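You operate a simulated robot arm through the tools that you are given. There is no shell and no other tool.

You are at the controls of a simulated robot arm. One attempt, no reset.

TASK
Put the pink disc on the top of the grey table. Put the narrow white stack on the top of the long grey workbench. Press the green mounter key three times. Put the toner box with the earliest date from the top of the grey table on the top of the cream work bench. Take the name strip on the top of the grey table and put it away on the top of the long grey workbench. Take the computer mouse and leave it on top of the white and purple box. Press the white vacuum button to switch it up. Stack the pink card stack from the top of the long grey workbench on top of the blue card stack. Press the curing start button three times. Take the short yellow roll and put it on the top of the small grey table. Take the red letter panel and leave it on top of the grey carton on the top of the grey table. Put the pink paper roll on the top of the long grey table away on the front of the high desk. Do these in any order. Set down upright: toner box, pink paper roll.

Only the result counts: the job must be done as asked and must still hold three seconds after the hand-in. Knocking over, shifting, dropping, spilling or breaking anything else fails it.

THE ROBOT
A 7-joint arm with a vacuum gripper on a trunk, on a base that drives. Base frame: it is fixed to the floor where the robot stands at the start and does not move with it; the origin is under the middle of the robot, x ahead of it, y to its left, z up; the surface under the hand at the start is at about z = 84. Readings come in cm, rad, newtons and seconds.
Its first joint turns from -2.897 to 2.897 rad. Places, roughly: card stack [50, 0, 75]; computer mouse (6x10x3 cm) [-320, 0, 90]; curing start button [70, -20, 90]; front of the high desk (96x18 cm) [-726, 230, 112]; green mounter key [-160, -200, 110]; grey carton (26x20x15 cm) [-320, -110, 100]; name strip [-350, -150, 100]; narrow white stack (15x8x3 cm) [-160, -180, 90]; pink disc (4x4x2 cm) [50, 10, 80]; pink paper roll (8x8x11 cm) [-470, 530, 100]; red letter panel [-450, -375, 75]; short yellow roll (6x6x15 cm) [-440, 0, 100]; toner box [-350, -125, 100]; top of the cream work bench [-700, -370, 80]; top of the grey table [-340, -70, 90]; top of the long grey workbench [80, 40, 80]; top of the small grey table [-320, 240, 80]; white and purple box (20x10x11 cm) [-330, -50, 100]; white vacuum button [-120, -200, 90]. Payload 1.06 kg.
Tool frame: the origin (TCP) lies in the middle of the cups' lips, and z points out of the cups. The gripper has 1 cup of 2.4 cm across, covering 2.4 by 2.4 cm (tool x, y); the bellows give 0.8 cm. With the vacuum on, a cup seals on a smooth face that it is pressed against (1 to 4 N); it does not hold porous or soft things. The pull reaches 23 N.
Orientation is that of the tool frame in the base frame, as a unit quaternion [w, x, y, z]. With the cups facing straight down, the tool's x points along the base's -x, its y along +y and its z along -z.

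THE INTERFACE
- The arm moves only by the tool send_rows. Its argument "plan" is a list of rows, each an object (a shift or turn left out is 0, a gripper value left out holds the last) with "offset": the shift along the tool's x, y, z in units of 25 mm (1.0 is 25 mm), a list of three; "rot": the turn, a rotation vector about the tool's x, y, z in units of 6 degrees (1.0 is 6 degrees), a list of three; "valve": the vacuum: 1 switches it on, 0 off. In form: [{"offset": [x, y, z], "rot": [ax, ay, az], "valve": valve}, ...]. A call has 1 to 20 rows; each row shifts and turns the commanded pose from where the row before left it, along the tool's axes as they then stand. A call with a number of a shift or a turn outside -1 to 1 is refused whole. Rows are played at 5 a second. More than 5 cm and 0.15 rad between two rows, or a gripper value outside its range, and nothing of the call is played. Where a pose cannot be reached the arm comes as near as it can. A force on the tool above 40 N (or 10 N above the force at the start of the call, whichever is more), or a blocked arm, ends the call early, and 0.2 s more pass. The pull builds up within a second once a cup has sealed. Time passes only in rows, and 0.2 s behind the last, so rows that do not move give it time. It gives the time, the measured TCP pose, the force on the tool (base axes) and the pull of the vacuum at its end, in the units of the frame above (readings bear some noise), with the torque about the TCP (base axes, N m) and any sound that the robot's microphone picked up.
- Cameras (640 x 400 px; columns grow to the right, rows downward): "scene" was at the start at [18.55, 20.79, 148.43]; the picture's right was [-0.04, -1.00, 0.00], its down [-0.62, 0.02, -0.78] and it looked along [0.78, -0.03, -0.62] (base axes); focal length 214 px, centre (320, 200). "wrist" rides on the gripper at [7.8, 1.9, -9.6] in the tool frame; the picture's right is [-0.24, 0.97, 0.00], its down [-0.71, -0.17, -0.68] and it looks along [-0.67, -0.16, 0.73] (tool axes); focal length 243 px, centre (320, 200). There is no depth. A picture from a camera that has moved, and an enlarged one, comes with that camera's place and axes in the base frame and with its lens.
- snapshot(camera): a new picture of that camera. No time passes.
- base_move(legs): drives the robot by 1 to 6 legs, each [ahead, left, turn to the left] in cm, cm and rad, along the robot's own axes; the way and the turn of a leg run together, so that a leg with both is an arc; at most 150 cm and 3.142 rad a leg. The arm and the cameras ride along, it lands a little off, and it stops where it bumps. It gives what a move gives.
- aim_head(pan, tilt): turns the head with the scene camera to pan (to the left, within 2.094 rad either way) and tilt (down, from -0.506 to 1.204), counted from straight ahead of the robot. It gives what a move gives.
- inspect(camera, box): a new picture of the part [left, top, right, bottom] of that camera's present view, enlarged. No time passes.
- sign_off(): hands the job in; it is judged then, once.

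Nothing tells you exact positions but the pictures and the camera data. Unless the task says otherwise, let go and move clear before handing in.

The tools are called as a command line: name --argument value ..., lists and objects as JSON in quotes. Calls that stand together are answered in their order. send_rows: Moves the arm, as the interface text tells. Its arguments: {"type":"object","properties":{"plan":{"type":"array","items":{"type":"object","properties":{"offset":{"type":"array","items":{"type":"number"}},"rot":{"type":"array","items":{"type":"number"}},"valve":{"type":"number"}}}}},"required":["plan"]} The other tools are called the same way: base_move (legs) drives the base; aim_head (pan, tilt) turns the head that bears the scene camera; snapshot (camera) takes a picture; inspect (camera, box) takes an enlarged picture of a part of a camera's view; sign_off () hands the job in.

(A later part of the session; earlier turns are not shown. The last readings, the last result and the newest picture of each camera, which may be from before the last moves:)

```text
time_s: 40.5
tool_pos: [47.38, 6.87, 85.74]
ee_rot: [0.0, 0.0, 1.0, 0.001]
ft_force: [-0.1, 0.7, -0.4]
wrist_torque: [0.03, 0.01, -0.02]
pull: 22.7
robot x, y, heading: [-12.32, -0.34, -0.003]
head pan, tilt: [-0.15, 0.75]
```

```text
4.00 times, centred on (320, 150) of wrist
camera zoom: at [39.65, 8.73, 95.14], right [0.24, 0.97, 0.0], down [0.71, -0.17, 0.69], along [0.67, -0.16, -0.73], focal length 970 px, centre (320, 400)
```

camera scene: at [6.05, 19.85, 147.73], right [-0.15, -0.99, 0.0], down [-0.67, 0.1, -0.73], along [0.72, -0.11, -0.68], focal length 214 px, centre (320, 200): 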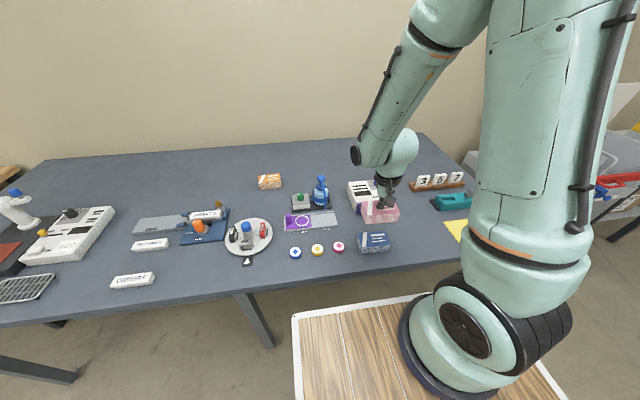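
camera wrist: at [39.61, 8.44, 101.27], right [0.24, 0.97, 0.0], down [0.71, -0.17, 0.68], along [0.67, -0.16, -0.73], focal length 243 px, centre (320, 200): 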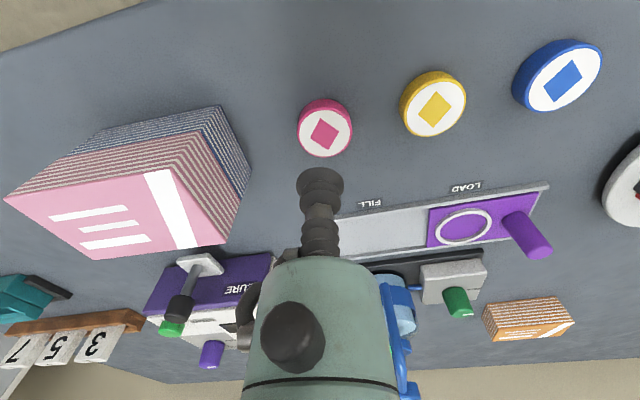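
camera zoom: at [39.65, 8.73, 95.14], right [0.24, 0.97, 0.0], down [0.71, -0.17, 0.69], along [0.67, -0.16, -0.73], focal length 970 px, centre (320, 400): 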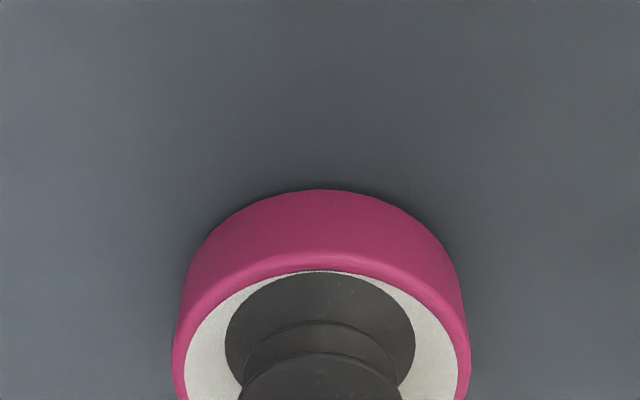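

The disc is sealed (pull 22.7 N). I'll lift it high, back off from the bench and turn about to face the grey table area.

send_rows --plan '[{"offset": [0, 0, -0.3]}, {"offset": [0, 0, -0.7]}, {"offset": [0, 0, -1]}, {"offset": [0, 0, -1]}, {"offset": [0, 0, -1]}, {"offset": [0, 0, -1]}, {"offset": [0, 0, -1]}, {"offset": [0, 0, -1]}, {"offset": [0, 0, -1]}, {"offset": [0, 0, -1]}, {"offset": [0, 0, -1]}, {"offset": [0, 0, -1]}, {"offset": [0, 0, -1]}, {"offset": [0, 0, -1]}, {"offset": [0, 0, -1]}, {"offset": [0, 0, -1]}]'

snapshot --camera "wrist"

snapshot --camera "scene"

```text
time_s: 43.9
tool_pos: [47.52, 7.02, 123.22]
ee_rot: [0.0, 0.0, 1.0, 0.001]
ft_force: [0.5, 0.6, 0.6]
wrist_torque: [-0.01, 0.01, 0.02]
pull: 22.8
robot x, y, heading: [-12.14, 0.14, -0.0]
head pan, tilt: [-0.15, 0.75]
```

```text
taken
camera wrist: at [39.78, 8.9, 132.65], right [0.24, 0.97, 0.0], down [0.71, -0.17, 0.69], along [0.67, -0.16, -0.73], focal length 243 px, centre (320, 200)
```

wrist: 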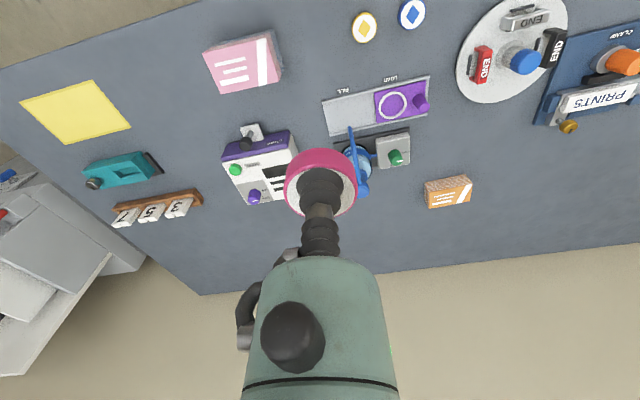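

```text
taken
camera scene: at [6.06, 19.86, 147.73], right [-0.15, -0.99, 0.0], down [-0.67, 0.1, -0.73], along [0.72, -0.11, -0.68], focal length 214 px, centre (320, 200)
```

scene: 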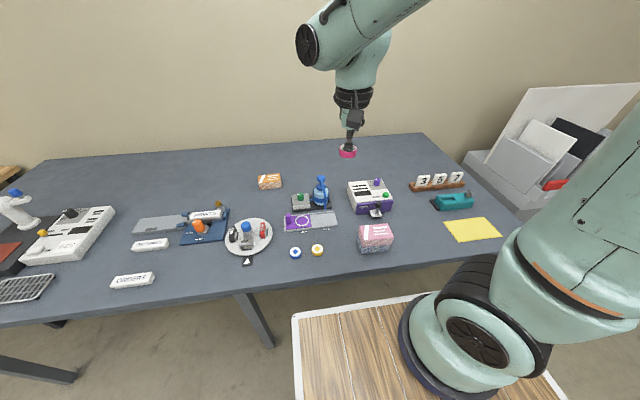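

The disc hangs from the cup. Backing off 60 cm, then turning left half a circle in two legs.

base_move --legs '[[-60, 0, 0]]'

aim_head --pan -2.09 --tilt 0.3

snapshot --camera "scene"

aim_head --pan 2.09 --tilt 0.3

snapshot --camera "scene"

```text
time_s: 47.3
tool_pos: [-13.46, 7.01, 123.32]
ee_rot: [0.0, 0.0, 1.0, 0.0]
ft_force: [-1.1, -0.3, 0.2]
wrist_torque: [-0.03, -0.05, -0.02]
pull: 23.2
robot x, y, heading: [-73.01, -0.25, 0.001]
head pan, tilt: [-0.15, 0.75]
```

```text
time_s: 49.2
tool_pos: [-13.44, 7.05, 123.2]
ee_rot: [0.0, 0.001, 1.0, 0.0]
ft_force: [0.2, 0.8, 0.0]
wrist_torque: [0.04, 0.0, 0.0]
pull: 23.0
robot x, y, heading: [-73.25, -0.27, -0.001]
head pan, tilt: [-2.089, 0.3]
```

```text
taken
camera scene: at [-67.82, 13.07, 151.77], right [-0.87, 0.5, 0.0], down [0.15, 0.26, -0.96], along [-0.47, -0.83, -0.3], focal length 214 px, centre (320, 200)
```

scene: 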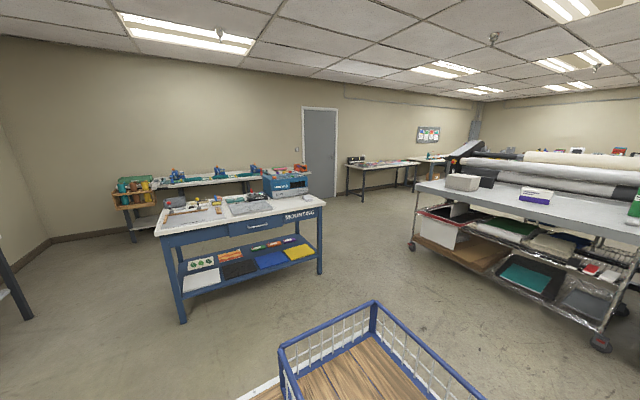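

```text
time_s: 52.6
tool_pos: [-13.47, 7.1, 123.3]
ee_rot: [0.0, 0.001, 1.0, 0.0]
ft_force: [-0.2, -0.7, -0.6]
wrist_torque: [0.0, -0.01, -0.01]
pull: 23.2
robot x, y, heading: [-73.25, 0.13, -0.005]
head pan, tilt: [2.089, 0.3]
```

```text
taken
camera scene: at [-67.81, 29.29, 151.77], right [0.87, 0.49, 0.0], down [0.15, -0.26, -0.96], along [-0.47, 0.83, -0.3], focal length 214 px, centre (320, 200)
```

scene: 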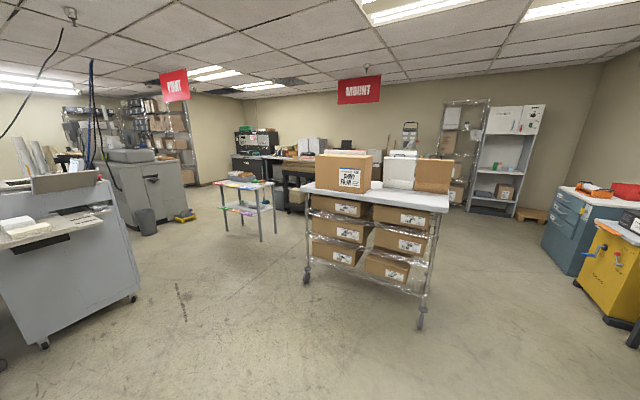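

There is ample room here. I'll turn half-round to face the grey table.

base_move --legs '[[0, 0, 1.57], [0, 0, 1.57]]'

aim_head --pan 0.0 --tilt 0.25

snapshot --camera "scene"

aim_head --pan 0.9 --tilt 0.25

snapshot --camera "scene"

aim_head --pan -0.9 --tilt 0.25

snapshot --camera "scene"

```text
time_s: 60.6
tool_pos: [-132.87, -6.73, 123.16]
ee_rot: [0.0, 1.0, -0.002, 0.0]
ft_force: [-0.3, 0.6, 0.8]
wrist_torque: [0.02, 0.02, 0.01]
pull: 22.7
robot x, y, heading: [-72.98, 0.37, 3.136]
head pan, tilt: [2.089, 0.3]
```

```text
time_s: 62.6
tool_pos: [-132.93, -6.73, 123.26]
ee_rot: [0.0, 1.0, -0.003, 0.001]
ft_force: [0.1, 0.6, 0.2]
wrist_torque: [0.01, 0.0, 0.01]
pull: 22.9
robot x, y, heading: [-72.79, -0.05, 3.137]
head pan, tilt: [0.0, 0.25]
```

```text
taken
camera scene: at [-92.67, -20.72, 152.24], right [0.0, 1.0, 0.0], down [0.25, 0.0, -0.97], along [-0.97, 0.0, -0.25], focal length 214 px, centre (320, 200)
```

scene: 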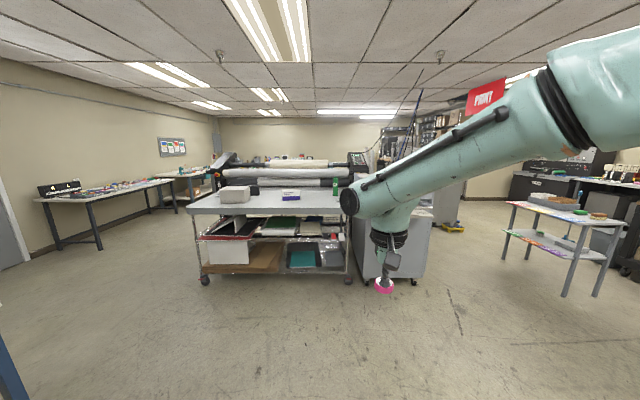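

```text
time_s: 63.8
tool_pos: [-132.88, -6.77, 123.15]
ee_rot: [0.0, 1.0, -0.002, 0.0]
ft_force: [0.1, 0.1, -0.4]
wrist_torque: [-0.03, -0.01, 0.01]
pull: 22.8
robot x, y, heading: [-73.22, 0.13, 3.139]
head pan, tilt: [0.901, 0.25]
```

```text
taken
camera scene: at [-89.17, -28.05, 152.24], right [-0.78, 0.63, 0.0], down [0.15, 0.19, -0.97], along [-0.61, -0.76, -0.25], focal length 214 px, centre (320, 200)
```

scene: 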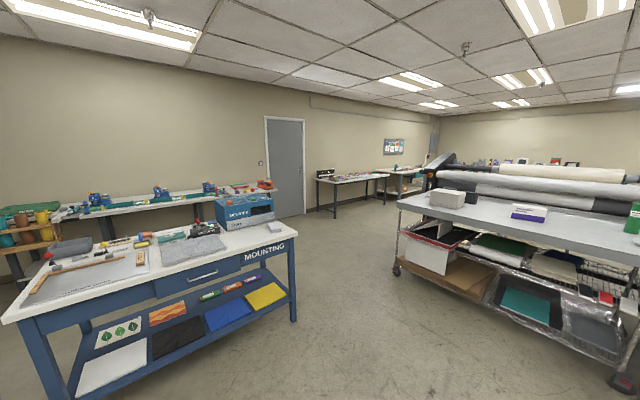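

```text
time_s: 65.6
tool_pos: [-132.88, -6.64, 123.2]
ee_rot: [0.0, 1.0, -0.003, 0.0]
ft_force: [-1.5, -0.5, -0.9]
wrist_torque: [-0.01, 0.02, -0.01]
pull: 23.1
robot x, y, heading: [-72.92, -0.06, 3.138]
head pan, tilt: [-0.901, 0.25]
```

```text
taken
camera scene: at [-89.1, -13.42, 152.24], right [0.79, 0.62, 0.0], down [0.15, -0.19, -0.97], along [-0.6, 0.76, -0.25], focal length 214 px, centre (320, 200)
```

scene: 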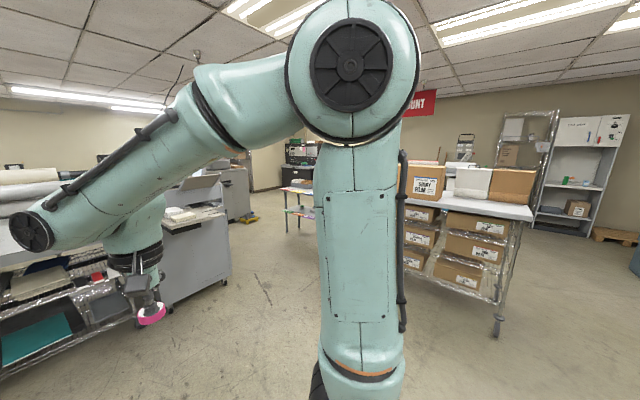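

The grey table with the carton, the white and purple box and rolls is ahead. I'll zoom in on its top.

aim_head --pan 0.0 --tilt 0.25

inspect --camera "scene" --box '[180, 150, 380, 290]'

inspect --camera "scene" --box '[180, 170, 280, 220]'

inspect --camera "scene" --box '[260, 170, 360, 220]'

```text
time_s: 66.8
tool_pos: [-132.97, -6.8, 123.22]
ee_rot: [0.0, 1.0, -0.002, 0.0]
ft_force: [0.4, -0.5, -0.1]
wrist_torque: [0.0, 0.0, 0.03]
pull: 22.6
robot x, y, heading: [-73.05, -0.08, 3.135]
head pan, tilt: [0.0, 0.25]
```

```text
2.86 times, centred on (280, 220) of scene
camera zoom: at [-92.67, -20.71, 152.24], right [0.01, 1.0, 0.0], down [0.25, 0.0, -0.97], along [-0.97, 0.01, -0.25], focal length 613 px, centre (434, 143)
```

zoom: 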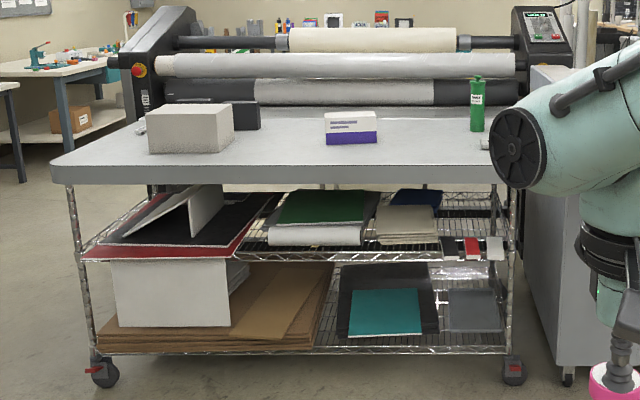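

```text
6.40 times, centred on (230, 195) of scene
camera zoom: at [-92.67, -20.71, 152.24], right [0.01, 1.0, 0.0], down [0.25, 0.0, -0.97], along [-0.97, 0.01, -0.25], focal length 1373 px, centre (896, 232)
```

zoom: 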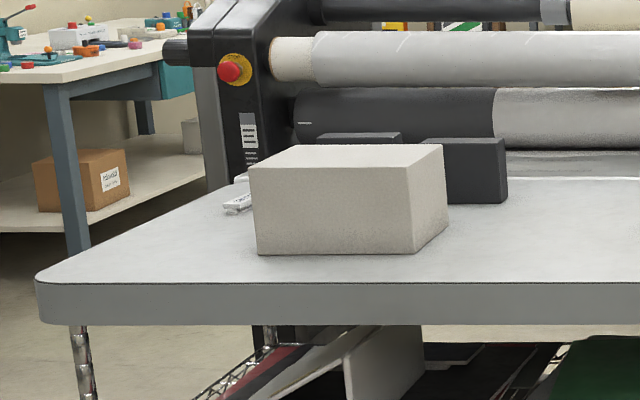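

```text
6.40 times, centred on (310, 195) of scene
camera zoom: at [-92.67, -20.71, 152.24], right [0.01, 1.0, 0.0], down [0.25, 0.0, -0.97], along [-0.97, 0.01, -0.25], focal length 1373 px, centre (384, 232)
```

zoom: 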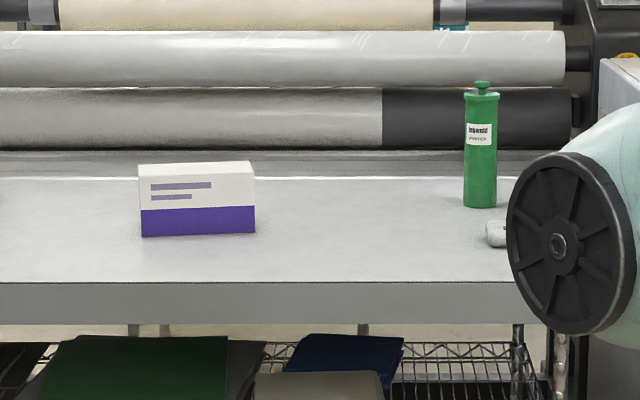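

The table's front edge is at about x=-302, spanning y -156 to +8. Purple box is near [-331,-51], mouse near [-325,1], carton near [-329,-114], with dark toner boxes behind it. I'll drive forward 150 cm, drifting to y≈-25.

base_move --legs '[[140, 25, 0]]'

aim_head --pan 0.2 --tilt 0.45

snapshot --camera "scene"

snapshot --camera "wrist"

```text
time_s: 73.9
tool_pos: [-272.16, -32.24, 123.16]
ee_rot: [0.0, 1.0, 0.002, -0.001]
ft_force: [-1.1, -0.7, -0.7]
wrist_torque: [0.03, -0.02, 0.02]
pull: 23.2
robot x, y, heading: [-212.65, -24.89, -3.139]
head pan, tilt: [0.0, 0.25]
```

```text
time_s: 74.6
tool_pos: [-272.34, -32.27, 123.21]
ee_rot: [0.0, 1.0, 0.001, 0.0]
ft_force: [-0.2, -0.1, -0.5]
wrist_torque: [-0.01, -0.01, -0.01]
pull: 22.7
robot x, y, heading: [-212.73, -25.14, -3.135]
head pan, tilt: [0.201, 0.45]
```

```text
taken
camera scene: at [-231.59, -47.71, 150.38], right [-0.2, 0.98, 0.0], down [0.43, 0.09, -0.9], along [-0.88, -0.18, -0.43], focal length 214 px, centre (320, 200)
```

scene: 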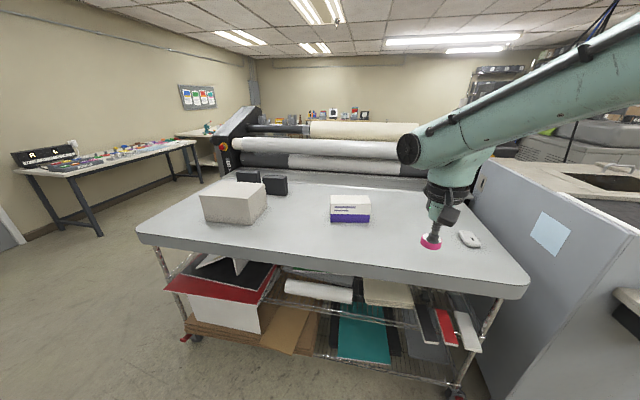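

```text
taken
camera wrist: at [-264.41, -34.12, 132.62], right [-0.23, -0.97, 0.0], down [-0.71, 0.17, 0.69], along [-0.67, 0.16, -0.73], focal length 243 px, centre (320, 200)
```

wrist: 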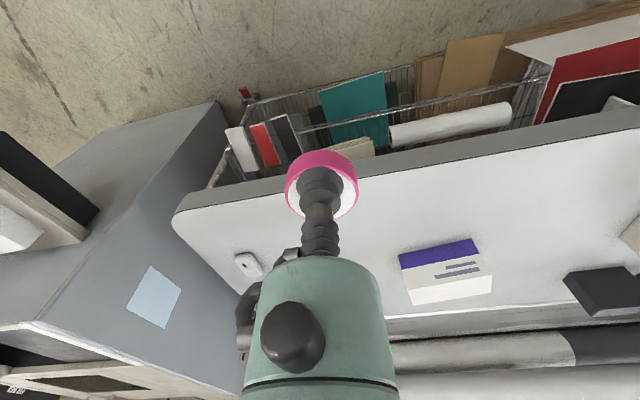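

I'm at about x=-213. I'll zoom in on both cameras to triangulate the table-top height and item positions, and to look at the toner boxes.

inspect --camera "scene" --box '[190, 160, 310, 235]'

inspect --camera "scene" --box '[310, 170, 510, 295]'

inspect --camera "wrist" --box '[380, 200, 640, 340]'

aim_head --pan -0.6 --tilt 0.6

snapshot --camera "scene"

```text
5.33 times, centred on (250, 198) of scene
camera zoom: at [-231.59, -47.71, 150.38], right [-0.2, 0.98, 0.0], down [0.43, 0.09, -0.9], along [-0.88, -0.18, -0.43], focal length 1144 px, centre (693, 213)
```

zoom: 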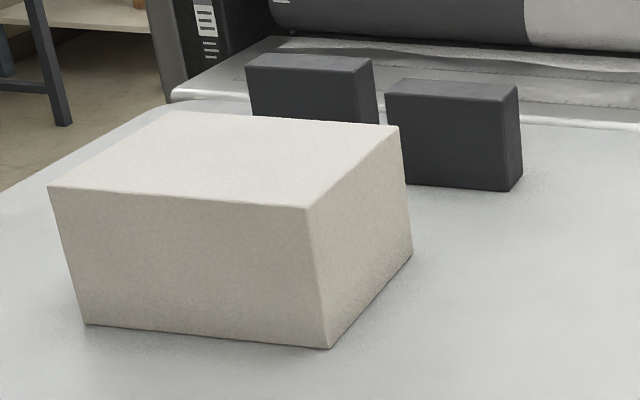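

```text
3.20 times, centred on (410, 232) of scene
camera zoom: at [-231.59, -47.71, 150.38], right [-0.2, 0.98, 0.0], down [0.43, 0.09, -0.9], along [-0.88, -0.18, -0.43], focal length 686 px, centre (32, 96)
```

zoom: 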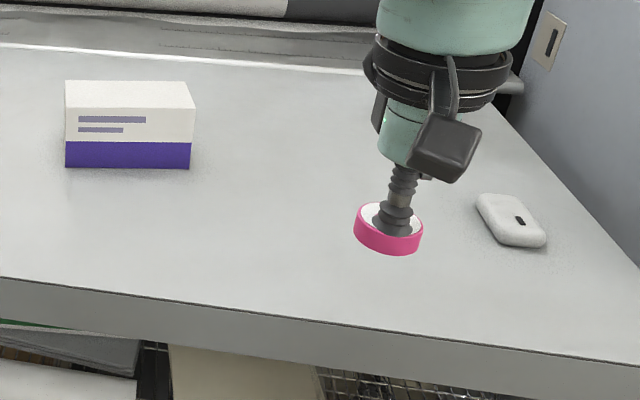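

```text
2.46 times, centred on (510, 270) of wrist
camera zoom: at [-264.41, -34.12, 132.62], right [-0.23, -0.97, 0.0], down [-0.71, 0.17, 0.69], along [-0.67, 0.16, -0.73], focal length 597 px, centre (-148, 28)
```

zoom: 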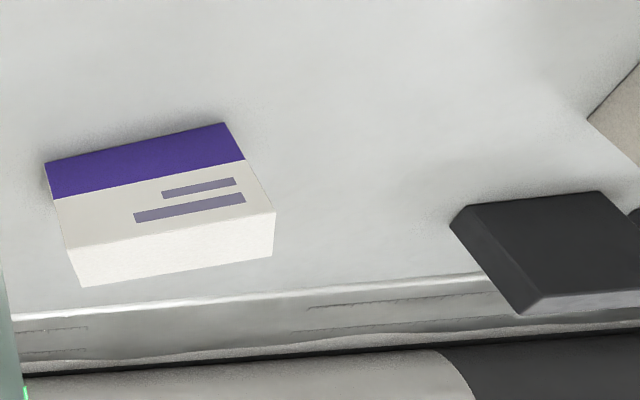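

```text
time_s: 75.7
tool_pos: [-272.3, -32.31, 123.23]
ee_rot: [0.0, 1.0, 0.002, 0.0]
ft_force: [-0.4, -0.2, 0.2]
wrist_torque: [0.01, 0.01, -0.01]
pull: 23.0
robot x, y, heading: [-212.6, -24.88, -3.13]
head pan, tilt: [-0.6, 0.6]
```

```text
taken
camera scene: at [-229.91, -40.89, 149.02], right [0.56, 0.83, 0.0], down [0.47, -0.32, -0.83], along [-0.68, 0.46, -0.56], focal length 214 px, centre (320, 200)
```

scene: 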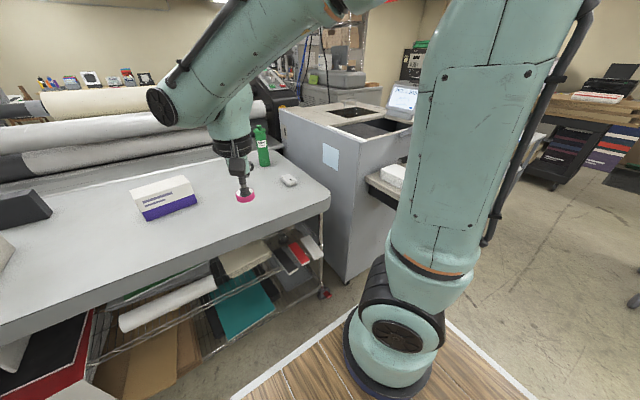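

The way ahead is clear; the cabinet is off to the right. I'll go 35 cm ahead and check the gap between my deck and the table.

base_move --legs '[[35, 0, 0]]'

aim_head --pan 0.0 --tilt 0.9

snapshot --camera "scene"

snapshot --camera "wrist"

```text
time_s: 78.0
tool_pos: [-307.37, -32.6, 123.22]
ee_rot: [0.0, 1.0, 0.004, 0.0]
ft_force: [0.2, 0.3, 0.0]
wrist_torque: [0.03, -0.03, 0.02]
pull: 22.9
robot x, y, heading: [-247.73, -25.19, -3.133]
head pan, tilt: [-0.6, 0.6]
```

```text
time_s: 79.0
tool_pos: [-307.32, -32.58, 123.19]
ee_rot: [0.0, 1.0, 0.004, 0.0]
ft_force: [-0.6, 1.1, 0.1]
wrist_torque: [0.01, -0.01, -0.01]
pull: 22.7
robot x, y, heading: [-247.94, -25.15, -3.138]
head pan, tilt: [0.0, 0.901]
```

```text
taken
camera scene: at [-265.17, -46.11, 146.55], right [-0.01, 1.0, 0.0], down [0.78, 0.0, -0.62], along [-0.62, 0.0, -0.78], focal length 214 px, centre (320, 200)
```

scene: 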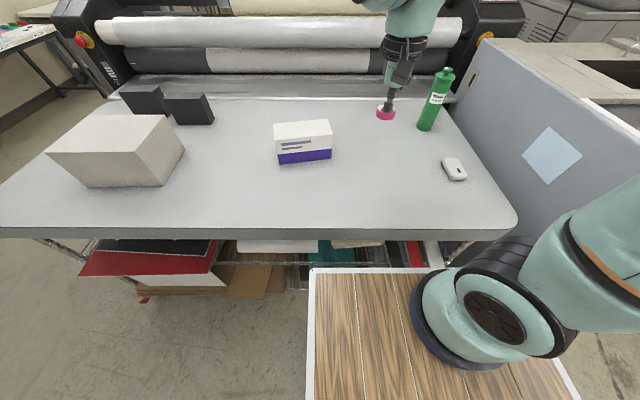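

```text
taken
camera wrist: at [-299.47, -34.46, 132.62], right [-0.23, -0.97, 0.0], down [-0.71, 0.17, 0.69], along [-0.67, 0.16, -0.73], focal length 243 px, centre (320, 200)
```

wrist: 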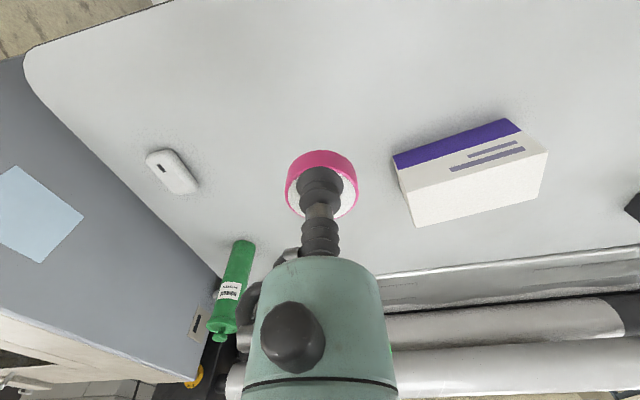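

There's still about 15 cm between deck and table edge. I'll bring the disc over a clear spot near [-314, -30] and lower it part-way.

send_rows --plan '[{"offset": [-0.9, -0.35, 0]}, {"offset": [-0.9, -0.35, 0]}, {"offset": [-0.88, -0.34, 0]}, {"offset": [0, 0, 1]}, {"offset": [0, 0, 1]}, {"offset": [0, 0, 1]}, {"offset": [0, 0, 1]}, {"offset": [0, 0, 1]}, {"offset": [0, 0, 1]}, {"offset": [0, 0, 1]}, {"offset": [0, 0, 1]}, {"offset": [0, 0, 1]}, {"offset": [0, 0, 1]}]'

snapshot --camera "scene"

snapshot --camera "wrist"

```text
time_s: 81.8
tool_pos: [-313.99, -30.06, 98.22]
ee_rot: [0.0, 1.0, 0.004, 0.0]
ft_force: [0.5, -0.4, 0.6]
wrist_torque: [0.0, -0.01, -0.02]
pull: 22.9
robot x, y, heading: [-247.8, -25.07, -3.136]
head pan, tilt: [0.0, 0.901]
```

```text
taken
camera scene: at [-265.15, -46.11, 146.55], right [-0.01, 1.0, 0.0], down [0.78, 0.01, -0.62], along [-0.62, 0.0, -0.78], focal length 214 px, centre (320, 200)
```

scene: 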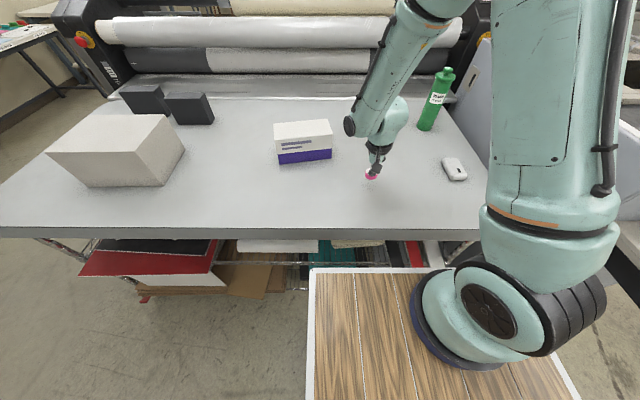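

```text
taken
camera wrist: at [-306.24, -31.96, 107.66], right [-0.23, -0.97, 0.0], down [-0.71, 0.17, 0.69], along [-0.67, 0.16, -0.73], focal length 243 px, centre (320, 200)
```

wrist: 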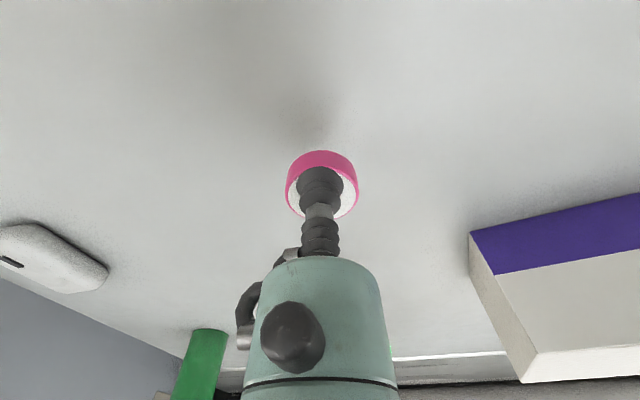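

The disc is about 7 cm above the surface. I'll lower it further and then creep until I feel contact.

send_rows --plan '[{"offset": [0, 0, 1]}, {"offset": [0, 0, 0.6]}, {"offset": [0, 0, 0.3]}]'

inspect --camera "scene" --box '[330, 140, 410, 190]'

inspect --camera "wrist" --box '[240, 50, 400, 200]'

```text
time_s: 82.6
tool_pos: [-314.07, -30.13, 93.49]
ee_rot: [0.0, 1.0, 0.004, -0.001]
ft_force: [1.8, 0.1, 12.8]
wrist_torque: [0.01, 0.08, -0.01]
pull: 23.1
robot x, y, heading: [-247.8, -24.81, -3.135]
head pan, tilt: [0.0, 0.901]
```

```text
8.00 times, centred on (370, 165) of scene
camera zoom: at [-265.12, -46.11, 146.55], right [-0.01, 1.0, 0.0], down [0.78, 0.01, -0.62], along [-0.62, 0.0, -0.78], focal length 1716 px, centre (-80, 480)
```

zoom: 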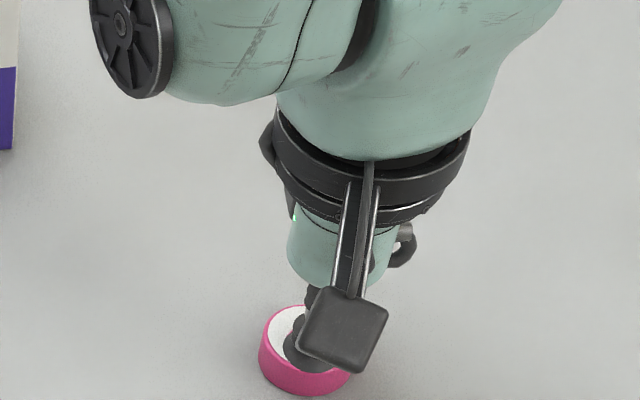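

```text
2.67 times, centred on (320, 125) of wrist
camera zoom: at [-306.21, -32.02, 102.9], right [-0.23, -0.97, 0.0], down [-0.71, 0.17, 0.69], along [-0.67, 0.16, -0.73], focal length 647 px, centre (320, 400)
```

zoom: 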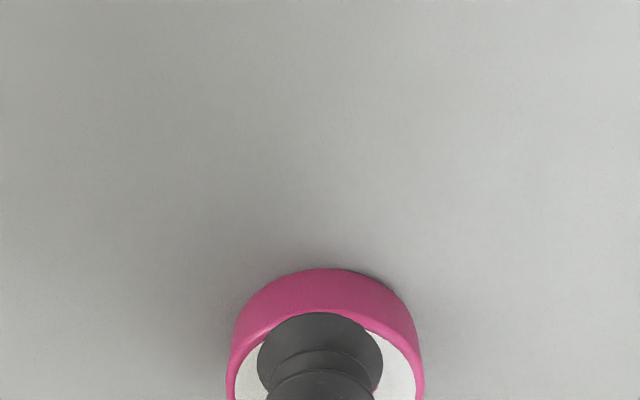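

Contact is made at TCP z=93.5 (12.8 N). I'll ease off slightly, release and lift clear.

send_rows --plan '[{"offset": [0, 0, -0.1]}, {"offset": [0, 0, 0], "valve": 0}, {"offset": [0, 0, 0]}, {"offset": [0, 0, 0]}, {"offset": [0, 0, -0.2]}, {"offset": [0, 0, -0.4]}, {"offset": [0, 0, -1]}, {"offset": [0, 0, -1]}, {"offset": [0, 0, -1]}, {"offset": [0, 0, -1]}]'

snapshot --camera "wrist"

snapshot --camera "scene"

```text
time_s: 84.8
tool_pos: [-314.32, -30.06, 105.35]
ee_rot: [0.0, 1.0, 0.003, 0.0]
ft_force: [0.6, 0.2, 0.4]
wrist_torque: [0.0, 0.01, -0.03]
pull: 0.0
robot x, y, heading: [-247.66, -25.13, -3.129]
head pan, tilt: [0.0, 0.901]
```

```text
taken
camera wrist: at [-306.41, -31.94, 114.81], right [-0.23, -0.97, 0.0], down [-0.71, 0.17, 0.68], along [-0.67, 0.16, -0.73], focal length 243 px, centre (320, 200)
```

wrist: 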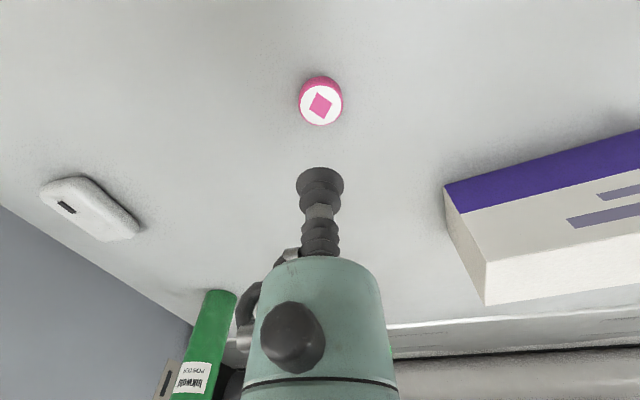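

```text
taken
camera scene: at [-265.2, -46.13, 146.54], right [-0.01, 1.0, 0.0], down [0.78, 0.01, -0.62], along [-0.62, 0.0, -0.78], focal length 214 px, centre (320, 200)
```

scene: 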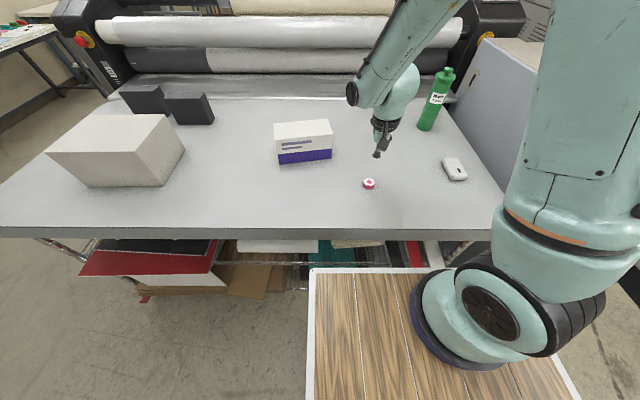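

The disc rests on the table (its top is at about z=93.5, the table at about 92). Next the mouse near [-321, 0.5]; I'll move above it, keeping clear of the green bottle behind.

send_rows --plan '[{"offset": [-0.2, -0.93, -0.2]}, {"offset": [-0.2, -0.93, 0]}, {"offset": [-0.2, -0.93, 0]}, {"offset": [-0.2, -0.93, 0]}, {"offset": [-0.2, -0.93, 0]}, {"offset": [-0.2, -0.93, 0]}, {"offset": [-0.2, -0.93, 0]}, {"offset": [-0.2, -0.93, 0]}, {"offset": [-0.2, -0.93, 0]}, {"offset": [-0.2, -0.93, 0]}, {"offset": [-0.2, -0.93, 0]}, {"offset": [-0.2, -0.93, 0]}, {"offset": [-0.2, -0.93, 0]}]'

snapshot --camera "wrist"

inspect --camera "scene" --box '[400, 60, 520, 200]'

```text
time_s: 87.6
tool_pos: [-320.74, 0.17, 105.71]
ee_rot: [0.001, 1.0, 0.004, 0.001]
ft_force: [0.0, -0.1, -0.4]
wrist_torque: [0.07, -0.03, 0.0]
pull: 0.1
robot x, y, heading: [-247.66, -25.06, -3.131]
head pan, tilt: [0.0, 0.901]
```

```text
taken
camera wrist: at [-312.87, -1.75, 115.1], right [-0.23, -0.97, 0.0], down [-0.71, 0.17, 0.68], along [-0.67, 0.16, -0.73], focal length 243 px, centre (320, 200)
```

wrist: 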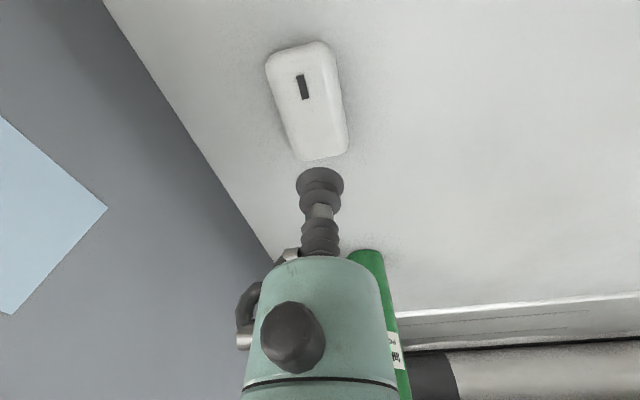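

```text
2.86 times, centred on (460, 130) of scene
camera zoom: at [-265.16, -46.14, 146.54], right [-0.01, 1.0, 0.0], down [0.78, 0.01, -0.62], along [-0.62, 0.0, -0.78], focal length 613 px, centre (-80, 400)
```

zoom: 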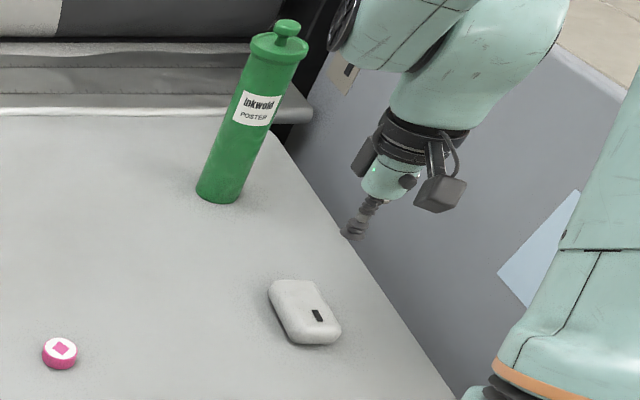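

The mouse lies with its wheel toward me, centre near [-320.9, 1.0]. I'll take it just behind the wheel, at about [-322.2, 0.8], lowering to just above it first.

send_rows --plan '[{"offset": [-0.58, -0.25, 0.5]}, {"offset": [0, 0, 1]}, {"offset": [0, 0, 1]}, {"offset": [0, 0, 0.8]}]'

snapshot --camera "wrist"

inspect --camera "scene" --box '[420, 130, 500, 190]'

```text
time_s: 88.6
tool_pos: [-322.25, 0.54, 97.46]
ee_rot: [0.0, 1.0, 0.004, 0.0]
ft_force: [0.2, 0.8, 0.3]
wrist_torque: [0.05, 0.02, -0.02]
pull: 0.0
robot x, y, heading: [-247.72, -24.93, -3.131]
head pan, tilt: [0.0, 0.901]
```

```text
taken
camera wrist: at [-314.37, -1.27, 106.91], right [-0.23, -0.97, 0.0], down [-0.71, 0.17, 0.69], along [-0.67, 0.16, -0.73], focal length 243 px, centre (320, 200)
```

wrist: 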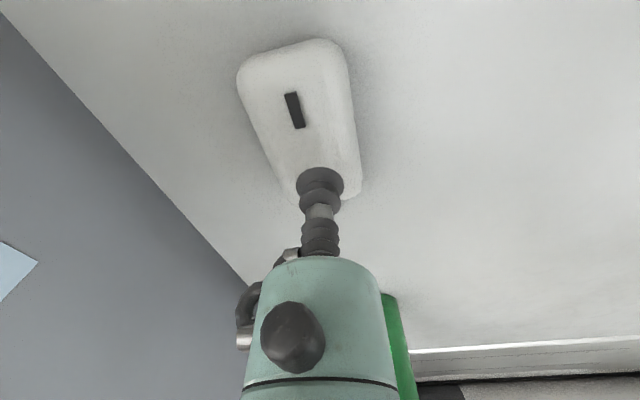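

```text
6.67 times, centred on (460, 160) of scene
camera zoom: at [-265.15, -46.12, 146.54], right [-0.01, 1.0, 0.0], down [0.78, 0.01, -0.62], along [-0.62, 0.0, -0.78], focal length 1430 px, centre (-613, 467)
```

zoom: 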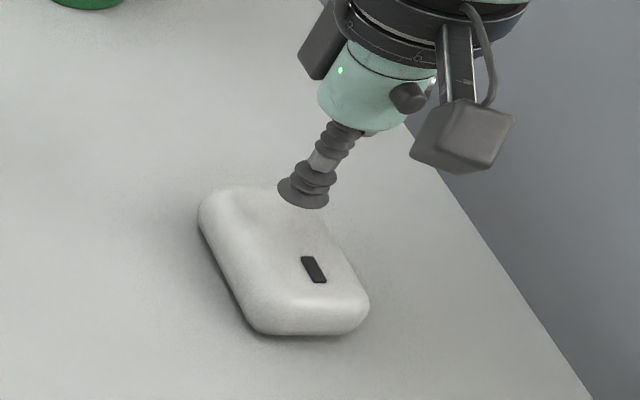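

The cup is centred over the mouse's back. Vacuum on and creeping down.

send_rows --plan '[{"offset": [0, -0.08, 0.4], "valve": 1}, {"offset": [0, 0, 0.3]}, {"offset": [0, 0, 0.2]}, {"offset": [0, 0, 0.1]}]'

send_rows --plan '[{"offset": [0, 0, 0.1]}, {"offset": [0, 0, 0]}]'

```text
time_s: 89.6
tool_pos: [-322.19, 0.72, 94.99]
ee_rot: [0.0, 1.0, 0.004, -0.001]
ft_force: [0.9, -1.1, 8.6]
wrist_torque: [-0.02, -0.02, -0.01]
pull: 23.0
robot x, y, heading: [-247.99, -25.21, -3.133]
head pan, tilt: [0.0, 0.901]
```

```text
time_s: 90.2
tool_pos: [-322.16, 0.88, 94.75]
ee_rot: [0.0, 1.0, 0.003, 0.0]
ft_force: [-1.0, -2.6, 10.9]
wrist_torque: [0.01, 0.01, -0.04]
pull: 23.4
robot x, y, heading: [-247.5, -24.75, -3.137]
head pan, tilt: [0.0, 0.901]
```

Sealed at z≈95. Lifting the mouse straight up.

send_rows --plan '[{"offset": [0, 0, -0.3]}, {"offset": [0, 0, -0.7]}, {"offset": [0, 0, -1]}, {"offset": [0, 0, -1]}, {"offset": [0, 0, -1]}, {"offset": [0, 0, -1]}, {"offset": [0, 0, -1]}, {"offset": [0, 0, -1]}, {"offset": [0, 0, -1]}, {"offset": [0, 0, 0]}]'

snapshot --camera "wrist"

inspect --camera "scene" --box '[250, 100, 350, 180]'

```text
time_s: 92.4
tool_pos: [-322.23, 0.92, 114.65]
ee_rot: [0.0, 1.0, 0.004, 0.0]
ft_force: [-0.7, 0.2, -1.4]
wrist_torque: [0.0, 0.0, 0.02]
pull: 22.8
robot x, y, heading: [-247.65, -25.01, -3.14]
head pan, tilt: [0.0, 0.901]
```

```text
taken
camera wrist: at [-314.37, -0.87, 124.14], right [-0.23, -0.97, 0.0], down [-0.71, 0.17, 0.68], along [-0.67, 0.16, -0.73], focal length 243 px, centre (320, 200)
```

wrist: 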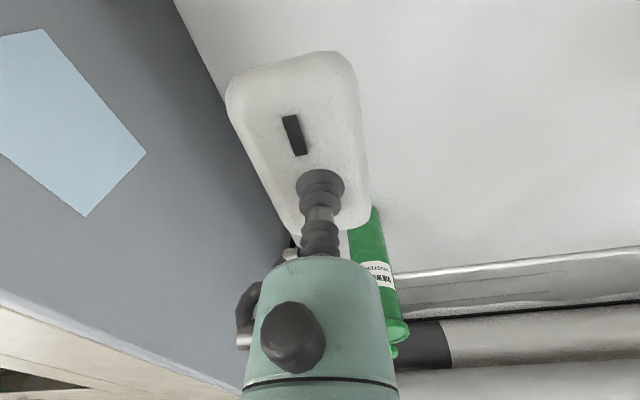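

```text
5.00 times, centred on (300, 140) of scene
camera zoom: at [-265.18, -46.11, 146.54], right [-0.01, 1.0, 0.0], down [0.78, 0.01, -0.62], along [-0.62, 0.0, -0.78], focal length 1072 px, centre (420, 500)
```

zoom: 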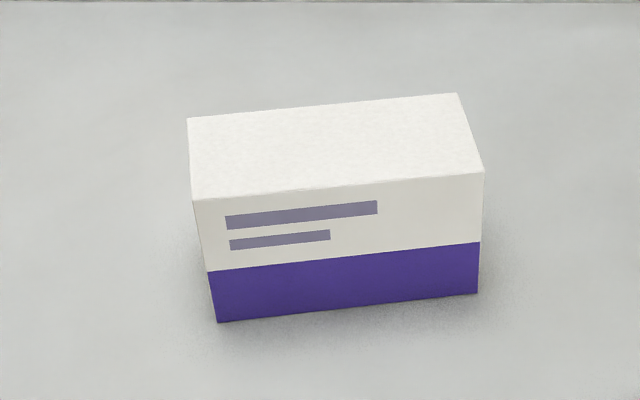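

The mouse is held. The box top centre is at [-332, -52.6, 102.9], long axis about 10° off y. I'll carry the mouse there at z≈115 and then turn it along the box.

send_rows --plan '[{"offset": [-0.2, 1, 0]}, {"offset": [-0.2, 1, 0]}, {"offset": [-0.2, 1, 0]}, {"offset": [-0.2, 1, 0]}, {"offset": [-0.2, 1, 0]}, {"offset": [-0.2, 1, 0]}, {"offset": [-0.2, 1, 0]}, {"offset": [-0.2, 1, 0]}, {"offset": [-0.2, 1, 0]}, {"offset": [-0.2, 1, 0]}, {"offset": [-0.2, 1, 0]}, {"offset": [-0.2, 1, 0]}, {"offset": [-0.2, 1, 0]}, {"offset": [-0.2, 1, 0]}, {"offset": [-0.2, 1, 0]}, {"offset": [-0.2, 1, 0]}, {"offset": [-0.2, 1, 0]}, {"offset": [-0.2, 1, 0]}, {"offset": [-0.2, 1, 0]}, {"offset": [-0.2, 1, 0]}]'

send_rows --plan '[{"offset": [0, 0.8, 0], "rot": [0, 0, 1]}, {"rot": [0, 0, 1]}, {"rot": [0, 0, 1]}, {"rot": [0, 0, 1]}, {"rot": [0, 0, 1]}, {"rot": [0, 0, 1]}, {"rot": [0, 0, 1]}, {"rot": [0, 0, 1]}, {"rot": [0, 0, 1]}, {"rot": [0, 0, 1]}, {"rot": [0, 0, 1]}, {"rot": [0, 0, 1]}, {"rot": [0, 0, 0.6]}, {"offset": [0, 0, 0]}]'

snapshot --camera "wrist"

snapshot --camera "scene"

```text
time_s: 96.6
tool_pos: [-331.82, -49.33, 114.62]
ee_rot: [-0.001, 1.0, 0.003, -0.001]
ft_force: [-0.2, 0.0, -0.3]
wrist_torque: [-0.06, 0.01, -0.03]
pull: 23.1
robot x, y, heading: [-247.97, -25.27, -3.132]
head pan, tilt: [0.0, 0.901]
```

```text
time_s: 99.6
tool_pos: [-331.91, -51.2, 114.76]
ee_rot: [0.0, 0.792, -0.61, 0.0]
ft_force: [-0.2, 0.3, -0.2]
wrist_torque: [-0.05, -0.02, -0.03]
pull: 23.1
robot x, y, heading: [-247.69, -24.87, -3.134]
head pan, tilt: [0.0, 0.901]
```

```text
taken
camera wrist: at [-331.7, -59.27, 124.13], right [-1.0, -0.02, 0.0], down [-0.01, 0.73, 0.69], along [-0.01, 0.68, -0.73], focal length 243 px, centre (320, 200)
```

wrist: 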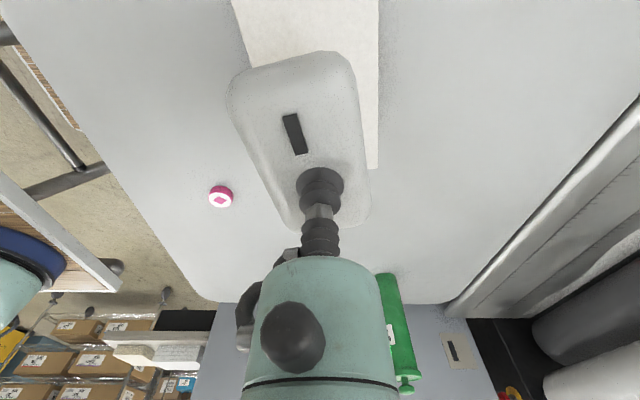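

```text
taken
camera scene: at [-265.17, -46.12, 146.54], right [-0.01, 1.0, 0.0], down [0.78, 0.01, -0.62], along [-0.62, 0.0, -0.78], focal length 214 px, centre (320, 200)
```

scene: 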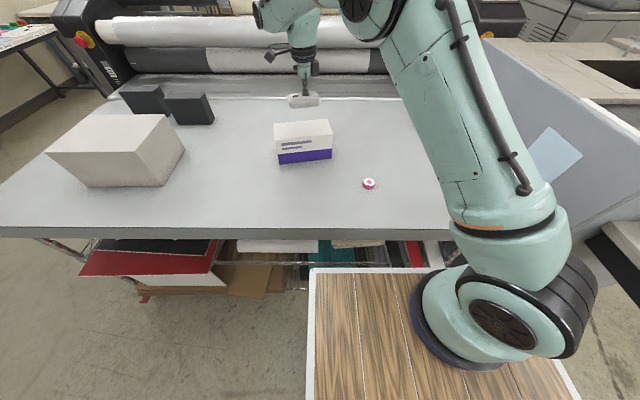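

The mouse is now aligned with the box and above its centre. I'll lower it towards contact, expected at TCP z≈106.

send_rows --plan '[{"offset": [0, 0.1, 1]}, {"offset": [0, 0, 1]}, {"offset": [0, 0, 0.8]}, {"offset": [0, 0, 0.2]}]'

inspect --camera "scene" --box '[250, 70, 370, 180]'

snapshot --camera "wrist"

```text
time_s: 100.6
tool_pos: [-332.12, -51.26, 107.15]
ee_rot: [0.0, 0.793, -0.61, 0.001]
ft_force: [0.0, -0.6, -0.3]
wrist_torque: [-0.01, 0.03, 0.01]
pull: 22.8
robot x, y, heading: [-247.71, -25.23, -3.132]
head pan, tilt: [0.0, 0.901]
```

```text
3.64 times, centred on (310, 125) of scene
camera zoom: at [-265.17, -46.12, 146.54], right [-0.01, 1.0, 0.0], down [0.78, 0.01, -0.62], along [-0.62, 0.0, -0.78], focal length 780 px, centre (356, 473)
```

zoom: 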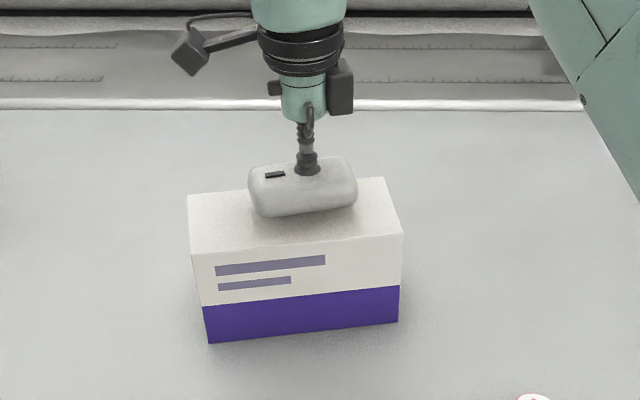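

```text
taken
camera wrist: at [-331.93, -59.29, 116.65], right [-1.0, -0.02, 0.0], down [-0.02, 0.73, 0.69], along [-0.01, 0.68, -0.73], focal length 243 px, centre (320, 200)
```

wrist: 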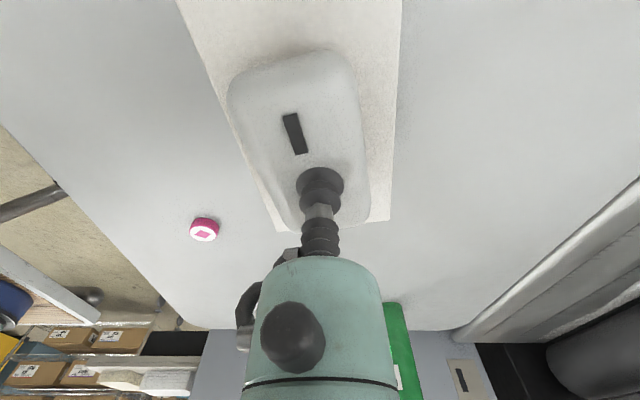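

The mouse is just above the box top, well within it. Creeping down to contact.

send_rows --plan '[{"offset": [0, 0, 0.2]}, {"offset": [0, 0, 0.15]}, {"offset": [0, 0, 0]}]'

send_rows --plan '[{"offset": [0, 0, 0.1]}, {"offset": [0, 0, 0]}]'

```text
time_s: 101.4
tool_pos: [-332.15, -51.35, 106.3]
ee_rot: [-0.001, 0.793, -0.609, 0.0]
ft_force: [-1.5, 0.2, -0.5]
wrist_torque: [-0.01, -0.01, 0.03]
pull: 22.5
robot x, y, heading: [-247.76, -25.05, -3.134]
head pan, tilt: [0.0, 0.901]
```

```text
time_s: 102.0
tool_pos: [-332.09, -51.23, 106.03]
ee_rot: [0.0, 0.792, -0.611, 0.0]
ft_force: [0.1, 0.5, -0.7]
wrist_torque: [0.01, -0.02, -0.02]
pull: 23.1
robot x, y, heading: [-247.46, -25.07, -3.136]
head pan, tilt: [0.0, 0.901]
```

send_rows --plan '[{"offset": [0, 0, 0.1]}, {"offset": [0, 0, 0]}]'

send_rows --plan '[{"offset": [0, 0, 0.1]}, {"offset": [0, 0, 0]}]'

inspect --camera "scene" --box '[250, 70, 370, 180]'

```text
time_s: 102.6
tool_pos: [-332.1, -51.33, 105.94]
ee_rot: [0.001, 0.792, -0.61, -0.001]
ft_force: [-1.2, -2.4, 11.6]
wrist_torque: [0.01, -0.01, 0.03]
pull: 22.4
robot x, y, heading: [-247.25, -25.49, -3.132]
head pan, tilt: [0.0, 0.901]
```

```text
time_s: 103.2
tool_pos: [-332.08, -51.29, 105.69]
ee_rot: [0.001, 0.792, -0.61, -0.001]
ft_force: [-1.8, -1.3, 16.4]
wrist_torque: [0.07, -0.01, 0.0]
pull: 22.7
robot x, y, heading: [-247.72, -25.26, -3.133]
head pan, tilt: [0.0, 0.901]
```

```text
3.64 times, centred on (310, 125) of scene
camera zoom: at [-265.12, -46.11, 146.55], right [-0.01, 1.0, 0.0], down [0.78, 0.01, -0.62], along [-0.62, 0.0, -0.78], focal length 780 px, centre (356, 473)
```

zoom: 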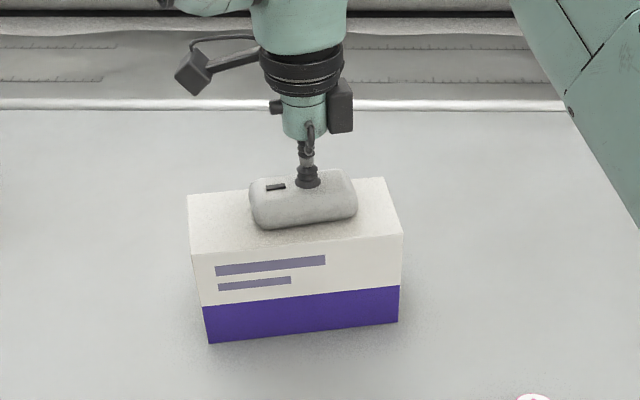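

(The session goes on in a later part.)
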